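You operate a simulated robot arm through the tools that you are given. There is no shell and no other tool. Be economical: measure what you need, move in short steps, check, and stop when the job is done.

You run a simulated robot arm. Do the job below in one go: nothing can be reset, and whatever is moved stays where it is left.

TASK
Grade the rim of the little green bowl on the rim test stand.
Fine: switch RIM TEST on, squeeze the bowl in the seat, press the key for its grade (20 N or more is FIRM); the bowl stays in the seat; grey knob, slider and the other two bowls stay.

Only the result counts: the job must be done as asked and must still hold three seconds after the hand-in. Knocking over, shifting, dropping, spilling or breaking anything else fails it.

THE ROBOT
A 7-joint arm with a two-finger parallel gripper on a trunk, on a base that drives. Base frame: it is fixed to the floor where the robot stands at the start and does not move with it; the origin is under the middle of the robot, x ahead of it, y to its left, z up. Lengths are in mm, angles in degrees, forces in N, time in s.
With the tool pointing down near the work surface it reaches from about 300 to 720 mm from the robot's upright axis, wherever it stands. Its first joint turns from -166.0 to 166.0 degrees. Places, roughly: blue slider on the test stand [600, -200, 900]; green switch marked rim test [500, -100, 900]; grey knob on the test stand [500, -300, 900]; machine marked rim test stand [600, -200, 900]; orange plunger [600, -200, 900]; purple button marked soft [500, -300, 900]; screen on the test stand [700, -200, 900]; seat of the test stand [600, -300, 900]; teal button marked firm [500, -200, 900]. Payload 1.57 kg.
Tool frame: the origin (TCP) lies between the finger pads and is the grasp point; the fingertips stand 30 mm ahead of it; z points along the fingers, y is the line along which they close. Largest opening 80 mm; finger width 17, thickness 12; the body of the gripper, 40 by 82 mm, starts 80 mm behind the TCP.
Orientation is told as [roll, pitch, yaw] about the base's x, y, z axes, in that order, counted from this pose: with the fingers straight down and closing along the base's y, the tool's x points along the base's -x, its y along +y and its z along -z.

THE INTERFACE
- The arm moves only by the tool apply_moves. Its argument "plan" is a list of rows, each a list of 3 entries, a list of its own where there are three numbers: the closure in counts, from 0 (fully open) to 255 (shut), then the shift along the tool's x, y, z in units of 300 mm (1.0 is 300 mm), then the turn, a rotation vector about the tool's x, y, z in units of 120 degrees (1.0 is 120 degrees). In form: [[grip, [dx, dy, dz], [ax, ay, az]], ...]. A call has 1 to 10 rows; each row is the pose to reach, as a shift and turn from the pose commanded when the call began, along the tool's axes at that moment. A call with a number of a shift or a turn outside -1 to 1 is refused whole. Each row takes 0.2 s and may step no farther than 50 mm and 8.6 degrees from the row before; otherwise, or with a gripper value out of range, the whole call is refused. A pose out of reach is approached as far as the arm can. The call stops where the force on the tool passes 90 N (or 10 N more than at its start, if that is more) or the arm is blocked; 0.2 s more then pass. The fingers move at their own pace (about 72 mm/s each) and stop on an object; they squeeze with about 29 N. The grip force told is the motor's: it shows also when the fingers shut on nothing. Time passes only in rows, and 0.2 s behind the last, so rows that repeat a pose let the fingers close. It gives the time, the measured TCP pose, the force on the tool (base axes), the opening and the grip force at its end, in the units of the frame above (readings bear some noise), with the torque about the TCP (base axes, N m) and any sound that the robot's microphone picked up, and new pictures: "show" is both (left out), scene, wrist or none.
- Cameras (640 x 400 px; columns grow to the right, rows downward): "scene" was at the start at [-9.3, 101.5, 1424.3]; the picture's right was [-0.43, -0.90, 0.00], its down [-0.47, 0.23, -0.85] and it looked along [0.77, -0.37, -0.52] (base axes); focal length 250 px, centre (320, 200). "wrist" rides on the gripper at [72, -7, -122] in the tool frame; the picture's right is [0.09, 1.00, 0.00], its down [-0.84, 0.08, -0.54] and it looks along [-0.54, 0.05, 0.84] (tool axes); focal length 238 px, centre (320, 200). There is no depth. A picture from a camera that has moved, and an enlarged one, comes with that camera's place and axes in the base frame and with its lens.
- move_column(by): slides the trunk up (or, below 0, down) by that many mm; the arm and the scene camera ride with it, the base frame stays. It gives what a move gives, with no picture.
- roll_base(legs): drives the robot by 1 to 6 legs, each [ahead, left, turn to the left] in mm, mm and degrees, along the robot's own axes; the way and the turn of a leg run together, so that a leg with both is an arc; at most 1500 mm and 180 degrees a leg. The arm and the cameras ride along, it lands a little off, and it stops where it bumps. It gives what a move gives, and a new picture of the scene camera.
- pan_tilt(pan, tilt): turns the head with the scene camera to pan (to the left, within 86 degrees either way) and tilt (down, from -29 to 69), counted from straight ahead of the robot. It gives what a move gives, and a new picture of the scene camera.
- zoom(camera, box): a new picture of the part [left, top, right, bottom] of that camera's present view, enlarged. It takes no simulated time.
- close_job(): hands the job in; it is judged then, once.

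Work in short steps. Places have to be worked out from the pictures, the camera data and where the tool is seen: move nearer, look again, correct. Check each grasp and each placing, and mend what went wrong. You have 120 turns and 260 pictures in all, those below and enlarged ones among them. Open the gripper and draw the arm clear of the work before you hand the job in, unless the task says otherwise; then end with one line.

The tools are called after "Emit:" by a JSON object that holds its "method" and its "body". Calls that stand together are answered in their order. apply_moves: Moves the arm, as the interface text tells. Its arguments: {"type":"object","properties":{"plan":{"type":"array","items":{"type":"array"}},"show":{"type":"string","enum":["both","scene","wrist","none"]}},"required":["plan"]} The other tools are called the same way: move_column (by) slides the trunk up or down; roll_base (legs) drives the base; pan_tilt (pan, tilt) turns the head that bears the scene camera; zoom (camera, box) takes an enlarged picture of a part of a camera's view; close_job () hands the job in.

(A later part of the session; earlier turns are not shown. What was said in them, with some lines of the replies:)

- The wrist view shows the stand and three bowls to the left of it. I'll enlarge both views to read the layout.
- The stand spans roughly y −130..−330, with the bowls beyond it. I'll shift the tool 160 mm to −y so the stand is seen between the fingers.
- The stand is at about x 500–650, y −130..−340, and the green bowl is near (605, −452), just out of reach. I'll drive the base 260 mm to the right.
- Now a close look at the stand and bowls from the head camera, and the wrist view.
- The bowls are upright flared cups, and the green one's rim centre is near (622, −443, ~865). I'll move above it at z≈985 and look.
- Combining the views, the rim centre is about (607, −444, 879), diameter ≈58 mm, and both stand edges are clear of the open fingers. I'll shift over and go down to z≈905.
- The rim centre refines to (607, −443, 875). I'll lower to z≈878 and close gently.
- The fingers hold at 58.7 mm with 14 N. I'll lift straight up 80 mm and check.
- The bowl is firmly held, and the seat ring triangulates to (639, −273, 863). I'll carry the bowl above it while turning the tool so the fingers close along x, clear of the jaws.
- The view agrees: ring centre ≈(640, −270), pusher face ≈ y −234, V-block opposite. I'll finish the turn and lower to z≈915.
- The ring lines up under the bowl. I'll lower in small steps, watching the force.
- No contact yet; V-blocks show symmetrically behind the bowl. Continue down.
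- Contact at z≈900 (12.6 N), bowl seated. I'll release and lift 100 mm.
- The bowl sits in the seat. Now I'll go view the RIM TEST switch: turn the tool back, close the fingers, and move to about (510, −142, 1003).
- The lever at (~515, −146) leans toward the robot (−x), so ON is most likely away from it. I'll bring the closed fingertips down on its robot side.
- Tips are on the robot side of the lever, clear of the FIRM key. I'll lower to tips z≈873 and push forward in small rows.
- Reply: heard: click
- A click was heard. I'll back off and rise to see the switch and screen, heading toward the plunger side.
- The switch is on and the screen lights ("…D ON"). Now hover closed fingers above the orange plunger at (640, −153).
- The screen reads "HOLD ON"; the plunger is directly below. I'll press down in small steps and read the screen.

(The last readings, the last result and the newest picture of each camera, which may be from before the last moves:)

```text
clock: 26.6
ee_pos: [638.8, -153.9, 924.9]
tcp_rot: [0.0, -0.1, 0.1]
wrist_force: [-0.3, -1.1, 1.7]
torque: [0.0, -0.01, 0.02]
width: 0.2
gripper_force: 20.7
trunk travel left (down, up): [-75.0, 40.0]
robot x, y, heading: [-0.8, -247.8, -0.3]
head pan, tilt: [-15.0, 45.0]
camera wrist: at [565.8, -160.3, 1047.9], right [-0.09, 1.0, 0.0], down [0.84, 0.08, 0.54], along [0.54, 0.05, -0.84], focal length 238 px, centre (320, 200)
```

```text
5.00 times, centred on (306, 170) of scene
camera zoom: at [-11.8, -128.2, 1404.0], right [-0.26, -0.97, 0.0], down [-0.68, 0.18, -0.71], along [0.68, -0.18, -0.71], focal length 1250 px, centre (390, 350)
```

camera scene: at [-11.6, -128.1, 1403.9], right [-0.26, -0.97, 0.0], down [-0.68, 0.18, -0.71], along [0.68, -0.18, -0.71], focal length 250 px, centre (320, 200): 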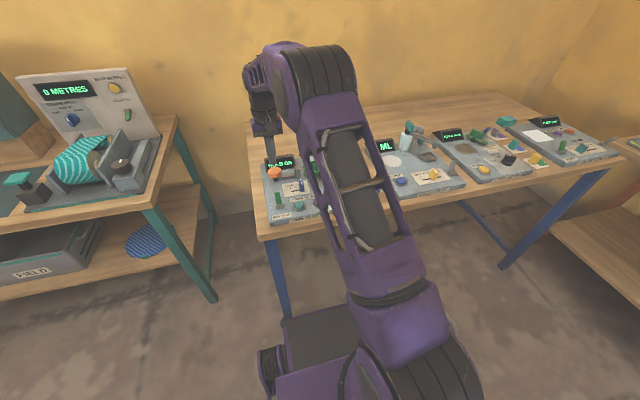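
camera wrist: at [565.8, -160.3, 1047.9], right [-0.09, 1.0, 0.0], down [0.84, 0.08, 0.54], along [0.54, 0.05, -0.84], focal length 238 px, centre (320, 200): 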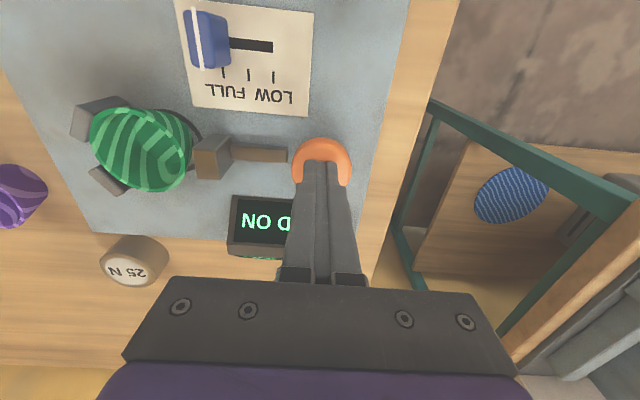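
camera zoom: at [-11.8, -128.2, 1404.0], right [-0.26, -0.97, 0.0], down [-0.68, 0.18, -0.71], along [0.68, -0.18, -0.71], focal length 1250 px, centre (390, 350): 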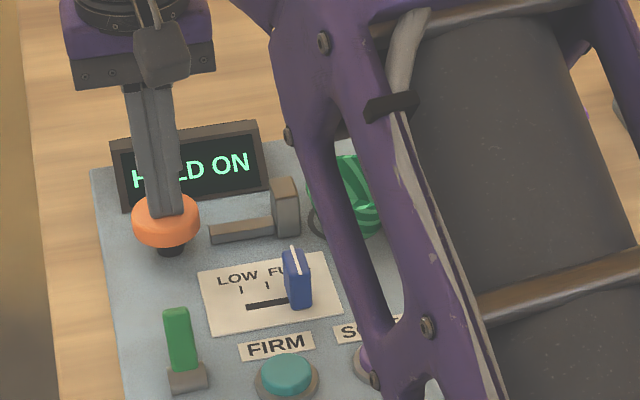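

The plunger goes down and the jaw advances toward the bowl. Continue pressing in small steps.

Emit:
{"method": "apply_moves", "body": {"plan": [[255, [0, 0, 0.007], [0, 0, 0]], [255, [0, 0, 0.014], [0, 0, 0]], [255, [0, 0, 0.014], [0, 0, 0]]], "show": "none"}}

Emit:
{"method": "zoom", "body": {"camera": "scene", "box": [250, 130, 362, 210]}}

Emit:
{"method": "zoom", "body": {"camera": "wrist", "box": [60, 90, 380, 290]}}

```text
clock: 27.4
ee_pos: [638.1, -153.2, 921.0]
tcp_rot: [0.0, 0.0, -0.1]
wrist_force: [0.5, 0.3, 1.7]
torque: [0.01, 0.03, -0.01]
width: 0.0
gripper_force: 21.7
trunk travel left (down, up): [-75.0, 40.0]
robot x, y, heading: [-1.2, -246.7, -0.1]
head pan, tilt: [-15.0, 45.0]
heard: click
```

```text
5.00 times, centred on (306, 170) of scene
camera zoom: at [-11.9, -128.1, 1404.0], right [-0.26, -0.97, 0.0], down [-0.68, 0.18, -0.71], along [0.68, -0.18, -0.71], focal length 1250 px, centre (390, 350)
```

zoom: 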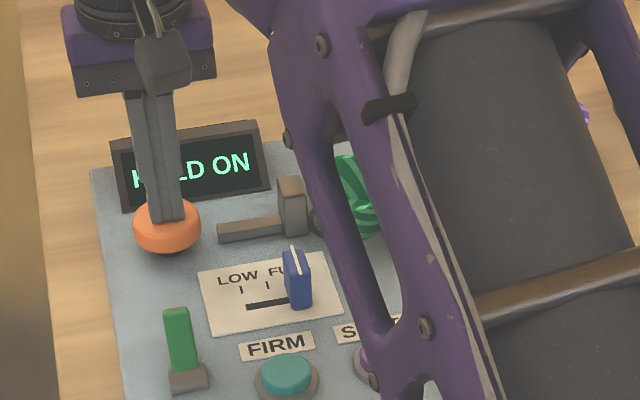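

```text
2.00 times, centred on (220, 190) of wrist
camera zoom: at [565.9, -160.2, 1043.2], right [-0.09, 1.0, 0.0], down [0.84, 0.08, 0.54], along [0.54, 0.05, -0.84], focal length 477 px, centre (520, 220)
```

zoom: 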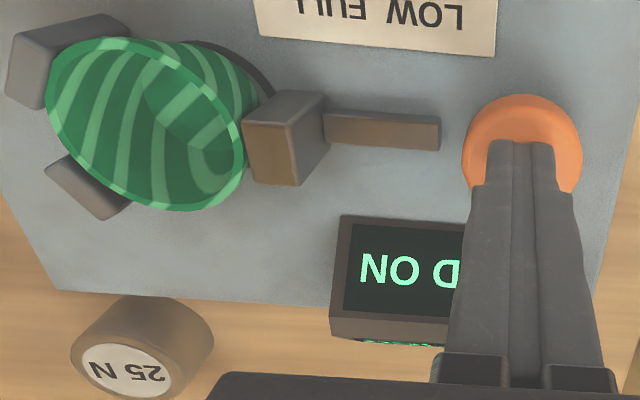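

A click was heard and "HOLD ON" may mean "keep holding". I'll hold the position for about 1.5 s and look again.

Emit:
{"method": "apply_moves", "body": {"plan": [[255, [0, 0, 0], [0, 0, 0]], [255, [0, 0, 0], [0, 0, 0]], [255, [0, 0, 0], [0, 0, 0]], [255, [0, 0, 0], [0, 0, 0]], [255, [0, 0, 0], [0, 0, 0]], [255, [0, 0, 0], [0, 0, 0]]], "show": "none"}}

Emit:
{"method": "zoom", "body": {"camera": "scene", "box": [250, 130, 362, 210]}}

```text
clock: 28.8
ee_pos: [639.0, -153.1, 919.3]
tcp_rot: [-0.1, 0.0, 0.0]
wrist_force: [-0.4, -0.5, 2.7]
torque: [0.0, -0.02, -0.01]
width: 0.0
gripper_force: 21.6
trunk travel left (down, up): [-75.0, 40.0]
robot x, y, heading: [-0.7, -245.1, -0.1]
head pan, tilt: [-15.0, 45.0]
```

```text
5.00 times, centred on (306, 170) of scene
camera zoom: at [-11.9, -128.1, 1403.9], right [-0.26, -0.97, 0.0], down [-0.68, 0.18, -0.71], along [0.68, -0.18, -0.71], focal length 1250 px, centre (390, 350)
```

zoom: 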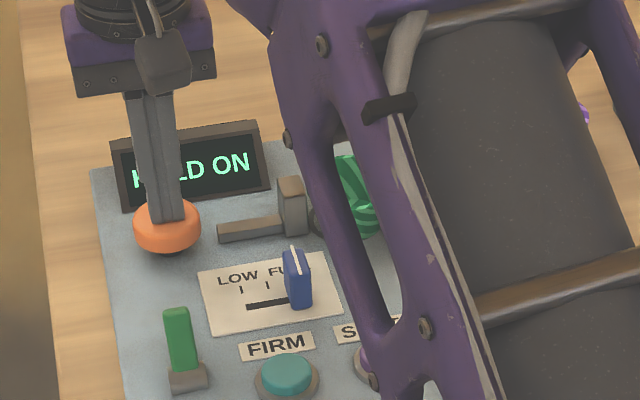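

The back of the screen also bears lit text ("FAR SIDE…"), so the reading is perhaps there. First I'll finish the squeeze with a few more mm.

Emit:
{"method": "apply_moves", "body": {"plan": [[255, [0, 0, 0.007], [0, 0, 0]], [255, [0, 0, 0.014], [0, 0, 0]], [255, [0, 0, 0.014], [0, 0, 0]]], "show": "none"}}

Emit:
{"method": "zoom", "body": {"camera": "wrist", "box": [60, 90, 380, 290]}}

```text
clock: 29.6
ee_pos: [638.8, -153.3, 916.9]
tcp_rot: [0.0, -0.1, 0.0]
wrist_force: [2.5, 2.0, 9.6]
torque: [0.05, 0.02, -0.03]
width: 0.1
gripper_force: 21.2
trunk travel left (down, up): [-75.0, 40.0]
robot x, y, heading: [-0.5, -244.6, -0.2]
head pan, tilt: [-15.0, 45.0]
```

```text
2.00 times, centred on (220, 190) of wrist
camera zoom: at [565.5, -160.3, 1039.2], right [-0.09, 1.0, 0.0], down [0.84, 0.08, 0.54], along [0.54, 0.05, -0.84], focal length 477 px, centre (520, 220)
```

zoom: 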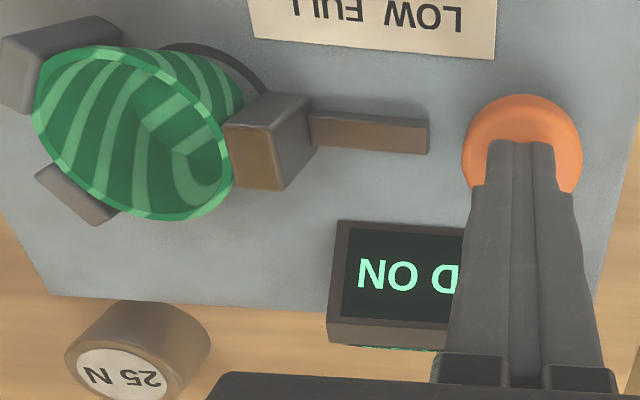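

Force is building (9.6 N) as the bowl meets the V-blocks. A bit more.

Emit:
{"method": "apply_moves", "body": {"plan": [[255, [0, 0, 0.007], [0, 0, 0]], [255, [0, 0, 0.014], [0, 0, 0]], [255, [0, 0, 0.014], [0, 0, 0]], [255, [0, 0, 0.014], [0, 0, 0]], [255, [0, 0, 0.014], [0, 0, 0]]], "show": "none"}}

Emit:
{"method": "zoom", "body": {"camera": "wrist", "box": [60, 90, 380, 290]}}

Emit:
{"method": "zoom", "body": {"camera": "scene", "box": [250, 130, 362, 210]}}

```text
clock: 30.8
ee_pos: [638.1, -152.5, 915.5]
tcp_rot: [0.1, -0.5, 0.0]
wrist_force: [6.8, 1.3, 32.7]
torque: [0.02, 0.06, 0.1]
width: 0.0
gripper_force: 21.4
trunk travel left (down, up): [-75.0, 40.0]
robot x, y, heading: [0.6, -250.3, 0.1]
head pan, tilt: [-15.0, 45.0]
```

```text
2.00 times, centred on (220, 190) of wrist
camera zoom: at [564.6, -160.4, 1038.0], right [-0.09, 1.0, 0.0], down [0.83, 0.08, 0.55], along [0.55, 0.05, -0.84], focal length 477 px, centre (520, 220)
```

zoom: 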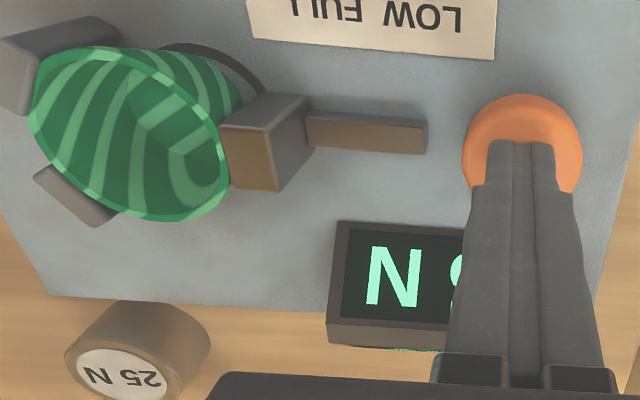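

```text
5.00 times, centred on (306, 170) of scene
camera zoom: at [-13.7, -128.3, 1404.1], right [-0.26, -0.97, 0.0], down [-0.68, 0.18, -0.71], along [0.68, -0.18, -0.71], focal length 1250 px, centre (390, 350)
```

zoom: 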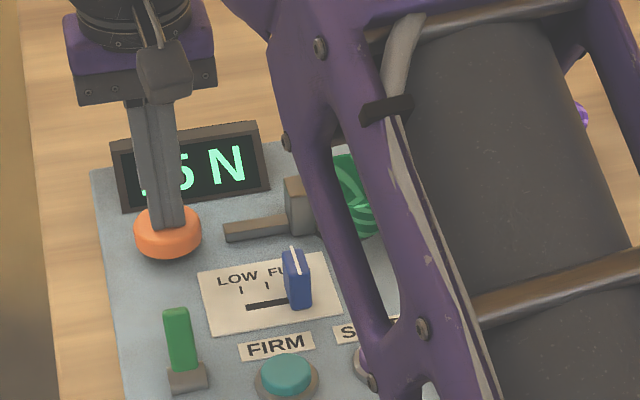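

The screen shows a number ending "5 N". I'll enlarge it to read the digits.

Emit:
{"method": "zoom", "body": {"camera": "scene", "box": [268, 152, 308, 177]}}

```text
16.00 times, centred on (288, 164) of scene
camera zoom: at [-13.7, -128.3, 1404.1], right [-0.26, -0.97, 0.0], down [-0.68, 0.18, -0.71], along [0.68, -0.18, -0.71], focal length 3999 px, centre (832, 768)
```

zoom: 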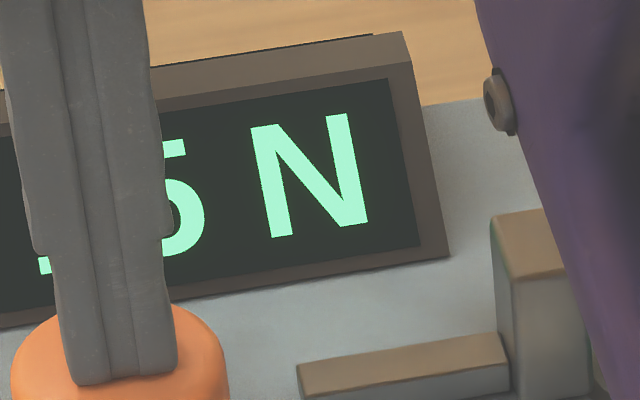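

The tens digit is hidden. I'll release the plunger slowly and see whether the value holds on screen.

Emit:
{"method": "apply_moves", "body": {"plan": [[255, [0, 0, -0.03], [0, 0, 0]], [255, [0, 0, -0.08], [0, 0, 0]], [255, [0, 0, -0.2], [0, 0, 0]], [255, [0, 0, -0.34], [0, 0, 0]], [255, [0, 0, -0.34], [0, 0, 0]]], "show": "wrist"}}

Emit:
{"method": "zoom", "body": {"camera": "scene", "box": [250, 130, 362, 210]}}

```text
clock: 31.9
ee_pos: [638.7, -154.8, 1012.2]
tcp_rot: [0.0, 0.0, 0.0]
wrist_force: [0.1, -0.2, 0.4]
torque: [0.02, -0.01, 0.02]
width: 0.2
gripper_force: 21.0
trunk travel left (down, up): [-75.0, 40.0]
robot x, y, heading: [2.7, -246.6, -0.1]
head pan, tilt: [-15.0, 45.0]
camera wrist: at [566.1, -160.6, 1135.3], right [-0.09, 1.0, 0.0], down [0.84, 0.08, 0.54], along [0.54, 0.05, -0.84], focal length 238 px, centre (320, 200)
```

wrist: 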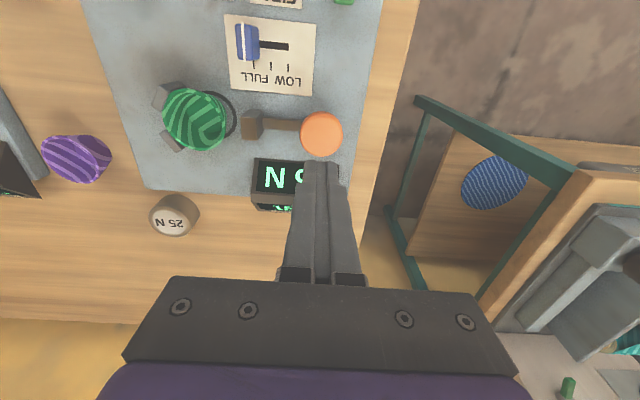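

```text
5.00 times, centred on (306, 170) of scene
camera zoom: at [-11.7, -128.1, 1403.9], right [-0.26, -0.97, 0.0], down [-0.68, 0.18, -0.71], along [0.68, -0.18, -0.71], focal length 1250 px, centre (390, 350)
```

zoom: 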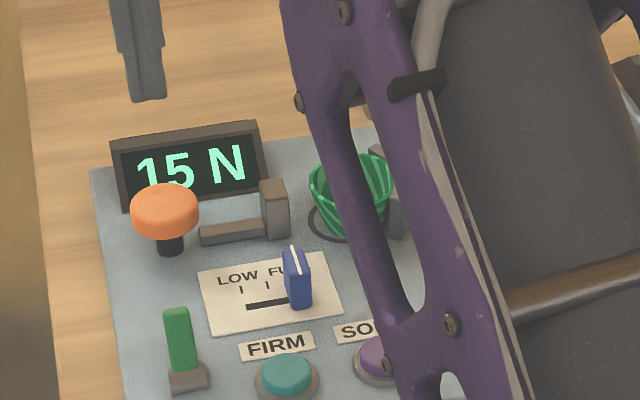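

The held reading is 15 N. The back of the screen also shows something; I'll enlarge that before deciding.

Emit:
{"method": "zoom", "body": {"camera": "wrist", "box": [240, 145, 320, 220]}}

```text
5.33 times, centred on (280, 182) of wrist
camera zoom: at [566.1, -160.6, 1135.3], right [-0.09, 1.0, 0.0], down [0.84, 0.08, 0.54], along [0.54, 0.05, -0.84], focal length 1271 px, centre (533, 293)
```

zoom: 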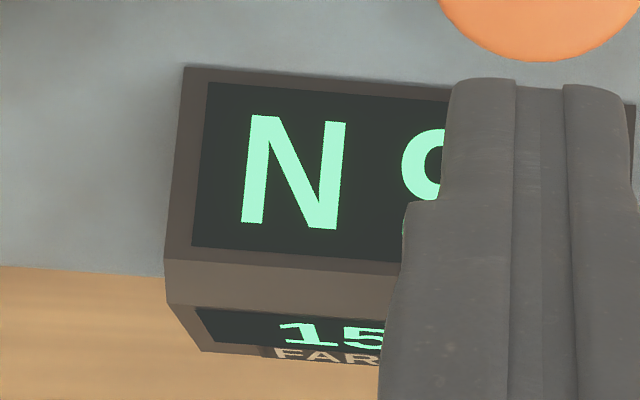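

Both faces say 15 N. To be sure the squeeze was a full one, I'll press again a little further and see whether the reading changes.

Emit:
{"method": "apply_moves", "body": {"plan": [[255, [0, 0, 0.15], [0, 0, 0]], [255, [0, 0, 0.26], [0, 0, 0]], [255, [0, 0, 0.31], [0, 0, 0]], [255, [0, 0, 0.335], [0, 0, 0]], [255, [0, 0, 0.342], [0, 0, 0]], [255, [0, 0, 0.342], [0, 0, 0]], [255, [0, 0, 0.342], [0, 0, 0]], [255, [0, 0, 0.342], [0, 0, 0]]], "show": "none"}}

Emit:
{"method": "zoom", "body": {"camera": "scene", "box": [250, 130, 362, 210]}}

Emit:
{"method": "apply_moves", "body": {"plan": [[255, [0, 0, 0], [0, 0, 0]], [255, [0, 0, -0.03], [0, 0, 0]], [255, [0, 0, -0.08], [0, 0, 0]], [255, [0, 0, -0.2], [0, 0, 0]], [255, [0, 0, -0.34], [0, 0, 0]], [255, [0, 0, -0.34], [0, 0, 0]]], "show": "wrist"}}

Emit:
{"method": "zoom", "body": {"camera": "scene", "box": [250, 130, 362, 210]}}

```text
clock: 33.8
ee_pos: [640.5, -154.3, 915.3]
tcp_rot: [0.0, -0.5, 0.0]
wrist_force: [5.2, -2.2, 28.9]
torque: [-0.07, 0.03, 0.01]
width: 0.0
gripper_force: 21.5
trunk travel left (down, up): [-75.0, 40.0]
robot x, y, heading: [-0.5, -252.4, 0.1]
head pan, tilt: [-15.0, 45.0]
heard: click
```

```text
5.00 times, centred on (306, 170) of scene
camera zoom: at [-13.4, -128.6, 1404.2], right [-0.26, -0.97, 0.0], down [-0.68, 0.18, -0.71], along [0.68, -0.18, -0.71], focal length 1250 px, centre (390, 350)
```

zoom: 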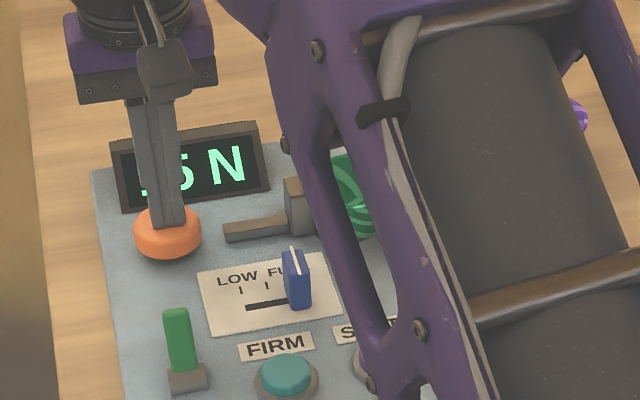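

```text
clock: 35.1
ee_pos: [639.0, -153.0, 1011.8]
tcp_rot: [0.1, 0.0, -0.1]
wrist_force: [1.2, -0.5, -0.4]
torque: [0.01, 0.02, -0.04]
width: 0.0
gripper_force: 21.2
trunk travel left (down, up): [-75.0, 40.0]
robot x, y, heading: [-1.8, -248.3, 0.1]
head pan, tilt: [-15.0, 45.0]
camera wrist: at [566.6, -160.6, 1134.0], right [-0.09, 1.0, 0.0], down [0.84, 0.08, 0.54], along [0.54, 0.05, -0.84], focal length 238 px, centre (320, 200)
```

wrist: 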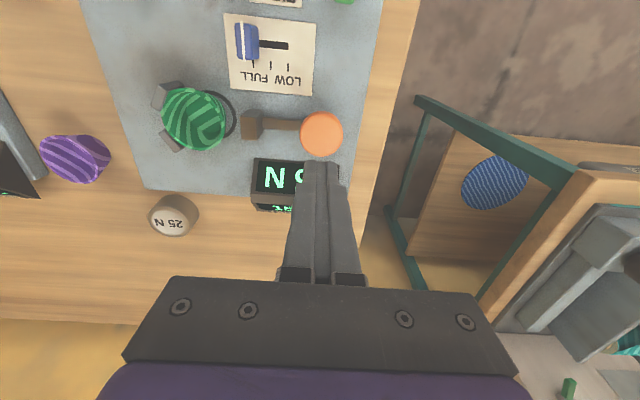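

```text
5.00 times, centred on (306, 170) of scene
camera zoom: at [-11.7, -128.1, 1403.9], right [-0.26, -0.97, 0.0], down [-0.68, 0.18, -0.71], along [0.68, -0.18, -0.71], focal length 1250 px, centre (390, 350)
```

zoom: 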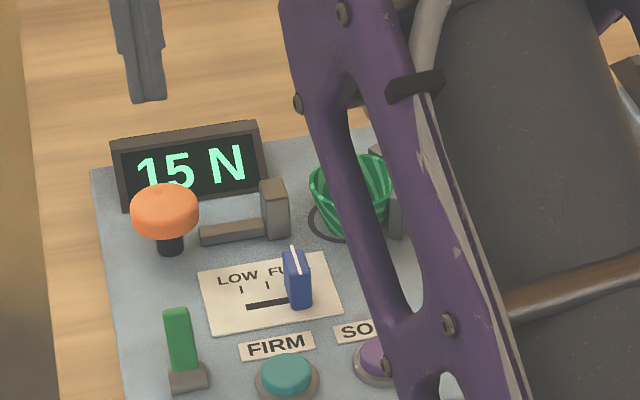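

Repeat gives 15 N again, so the grade is SOFT (<20 N). I'll move above the purple key at about (498, −263).

Emit:
{"method": "apply_moves", "body": {"plan": [[255, [0.1, -0.08, 0], [0, 0, 0]], [255, [0.2, -0.16, 0], [0, 0, 0]], [255, [0.3, -0.24, 0], [0, 0, 0]], [255, [0.4, -0.32, 0], [0, 0, 0]], [255, [0.47, -0.367, 0], [0, 0, 0]], [255, [0.47, -0.367, 0.13], [0, 0, 0]], [255, [0.47, -0.367, 0.2], [0, 0, 0]], [255, [0.47, -0.367, 0.2], [0, 0, 0]]], "show": "wrist"}}

```text
clock: 37.0
ee_pos: [497.5, -264.9, 950.8]
tcp_rot: [0.0, 0.0, 0.0]
wrist_force: [-1.2, 0.4, 0.1]
torque: [0.01, 0.03, -0.02]
width: 0.0
gripper_force: 21.4
trunk travel left (down, up): [-75.0, 40.0]
robot x, y, heading: [-0.6, -247.0, -0.1]
head pan, tilt: [-15.0, 45.0]
camera wrist: at [424.4, -271.3, 1073.5], right [-0.09, 1.0, 0.0], down [0.84, 0.08, 0.54], along [0.54, 0.05, -0.84], focal length 238 px, centre (320, 200)
```

wrist: 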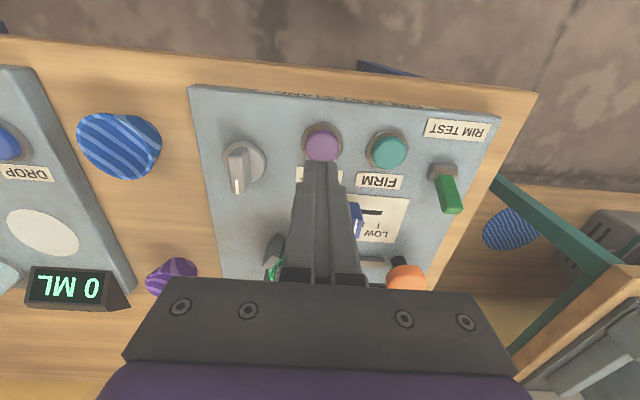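

The purple key is at about (494, −264). I'll lower to just above it, then press in small steps listening for the click.

Emit:
{"method": "apply_moves", "body": {"plan": [[255, [0.012, 0.003, 0.06], [0, 0, 0]], [255, [0.012, 0.003, 0.12], [0, 0, 0]], [255, [0.012, 0.003, 0.14], [0, 0, 0]], [255, [0.012, 0.003, 0.14], [0, 0, 0]]], "show": "wrist"}}

Emit:
{"method": "apply_moves", "body": {"plan": [[255, [0, 0, 0.008], [0, 0, 0]], [255, [0, 0, 0.016], [0, 0, 0]], [255, [0, 0, 0.016], [0, 0, 0]]], "show": "none"}}

```text
clock: 38.0
ee_pos: [493.6, -261.1, 908.6]
tcp_rot: [0.0, 0.0, 0.0]
wrist_force: [0.1, 0.4, -0.2]
torque: [0.02, -0.04, 0.0]
width: 0.0
gripper_force: 21.2
trunk travel left (down, up): [-75.0, 40.0]
robot x, y, heading: [0.0, -249.2, -0.2]
head pan, tilt: [-15.0, 45.0]
camera wrist: at [421.3, -269.0, 1031.4], right [-0.09, 1.0, 0.0], down [0.84, 0.08, 0.54], along [0.54, 0.05, -0.84], focal length 238 px, centre (320, 200)
```

wrist: 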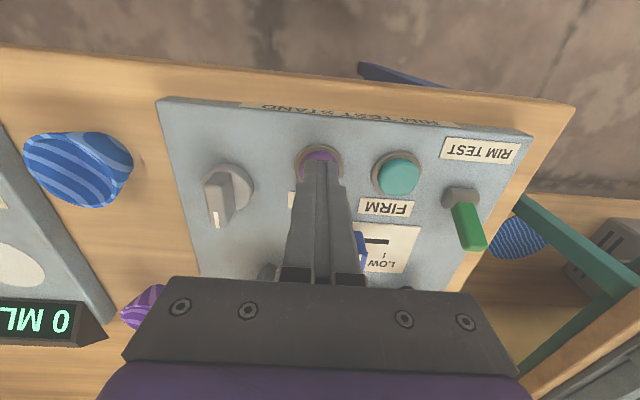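

```text
clock: 38.8
ee_pos: [493.2, -261.4, 903.7]
tcp_rot: [0.0, -0.1, 0.0]
wrist_force: [-0.2, -0.8, 1.6]
torque: [-0.02, 0.0, -0.01]
width: 0.3
gripper_force: 21.4
trunk travel left (down, up): [-75.0, 40.0]
robot x, y, heading: [0.6, -245.6, 0.1]
head pan, tilt: [-15.0, 45.0]
```

Light contact. Press a bit further.

Emit:
{"method": "apply_moves", "body": {"plan": [[255, [0, 0, 0.008], [0, 0, 0]], [255, [0, 0, 0.016], [0, 0, 0]], [255, [0, 0, 0.016], [0, 0, 0]]], "show": "none"}}

Emit:
{"method": "zoom", "body": {"camera": "scene", "box": [250, 150, 362, 230]}}

```text
clock: 39.5
ee_pos: [494.6, -262.9, 900.4]
tcp_rot: [0.1, -0.1, -0.1]
wrist_force: [0.5, 2.5, 4.2]
torque: [0.1, 0.0, -0.01]
width: 0.0
gripper_force: 21.1
trunk travel left (down, up): [-75.0, 40.0]
robot x, y, heading: [2.1, -249.1, -0.0]
head pan, tilt: [-15.0, 45.0]
heard: click
```

```text
5.00 times, centred on (306, 190) of scene
camera zoom: at [-11.8, -127.9, 1404.0], right [-0.26, -0.97, 0.0], down [-0.68, 0.18, -0.71], along [0.68, -0.18, -0.71], focal length 1250 px, centre (390, 250)
```

zoom: 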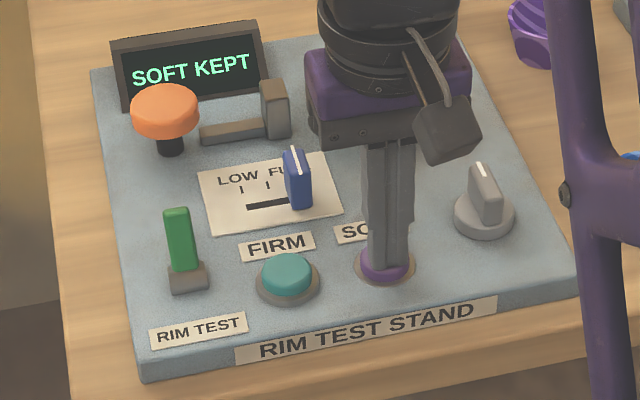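

The screen says "SOFT KEPT". I'll lift straight up, open the gripper high above, and draw back toward the robot.

Emit:
{"method": "apply_moves", "body": {"plan": [[255, [0, 0, -0.03], [0, 0, 0]], [255, [0, 0, -0.16], [0, 0, 0]], [255, [0, 0, -0.3], [0, 0, 0]], [255, [0, 0, -0.44], [0, 0, 0]], [255, [0.1, 0, -0.54], [0, 0, 0]], [0, [0.22, 0, -0.6], [0, 0, 0]], [0, [0.34, 0, -0.65], [0, 0, 0]], [0, [0.34, 0, -0.65], [0, 0, 0]]]}}

Emit:
{"method": "zoom", "body": {"camera": "scene", "box": [250, 130, 410, 230]}}

Emit:
{"method": "zoom", "body": {"camera": "wrist", "box": [120, 90, 440, 290]}}

```text
clock: 41.4
ee_pos: [392.2, -263.7, 1097.9]
tcp_rot: [-0.1, -0.1, 0.0]
wrist_force: [-0.1, 0.5, 0.5]
torque: [-0.02, 0.0, 0.0]
width: 80.1
gripper_force: 0.0
trunk travel left (down, up): [-75.0, 40.0]
robot x, y, heading: [4.0, -248.3, 0.1]
head pan, tilt: [-15.0, 45.0]
camera scene: at [-11.9, -128.1, 1403.9], right [-0.26, -0.97, 0.0], down [-0.68, 0.18, -0.71], along [0.68, -0.18, -0.71], focal length 250 px, centre (320, 200)
camera wrist: at [320.0, -270.0, 1220.7], right [-0.09, 1.0, 0.0], down [0.84, 0.08, 0.54], along [0.54, 0.05, -0.84], focal length 238 px, centre (320, 200)
```

scene: 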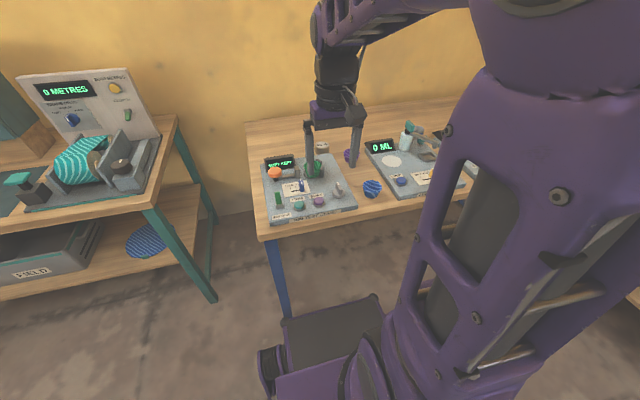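
wrist: 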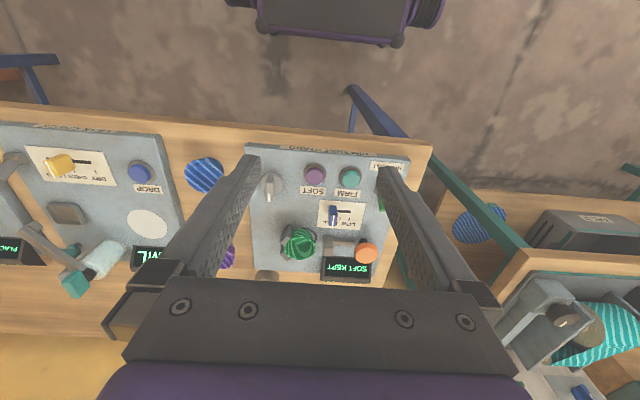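

```text
4.00 times, centred on (330, 180) of scene
camera zoom: at [-11.9, -128.1, 1403.9], right [-0.26, -0.97, 0.0], down [-0.68, 0.18, -0.71], along [0.68, -0.18, -0.71], focal length 1000 px, centre (280, 280)
```

zoom: 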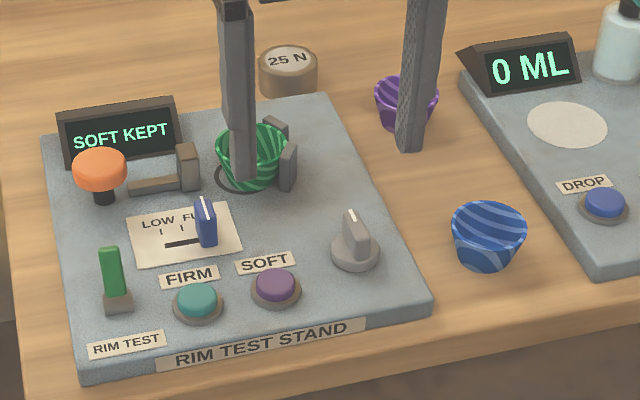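

```text
2.00 times, centred on (280, 190) of wrist
camera zoom: at [320.0, -270.0, 1220.7], right [-0.09, 1.0, 0.0], down [0.84, 0.08, 0.54], along [0.54, 0.05, -0.84], focal length 477 px, centre (400, 220)
```

zoom: 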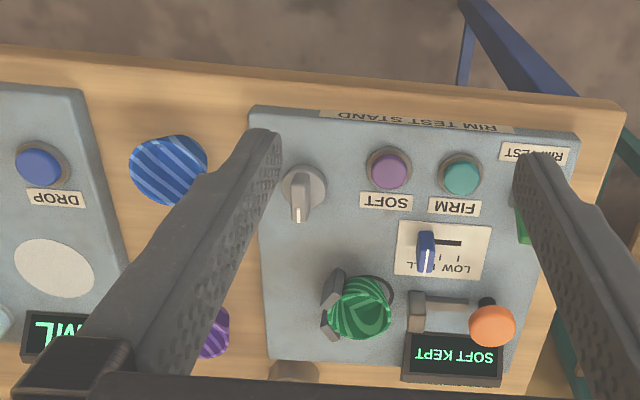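

The bowl sits upright in the seat against the V-blocks, the screen shows "SOFT KEPT", and knob, slider and the other bowls are where they were. The arm is clear with the gripper open, so I'm handing in.

Emit:
{"method": "close_job", "body": {}}

```text
The job is handed in.
```

The green bowl's rim read 15 N in two full squeezes, so I pressed SOFT (the screen shows "SOFT KEPT"); the bowl is still in the seat, about 8 mm off the ring's centre where the jaw pushed it against the blocks.
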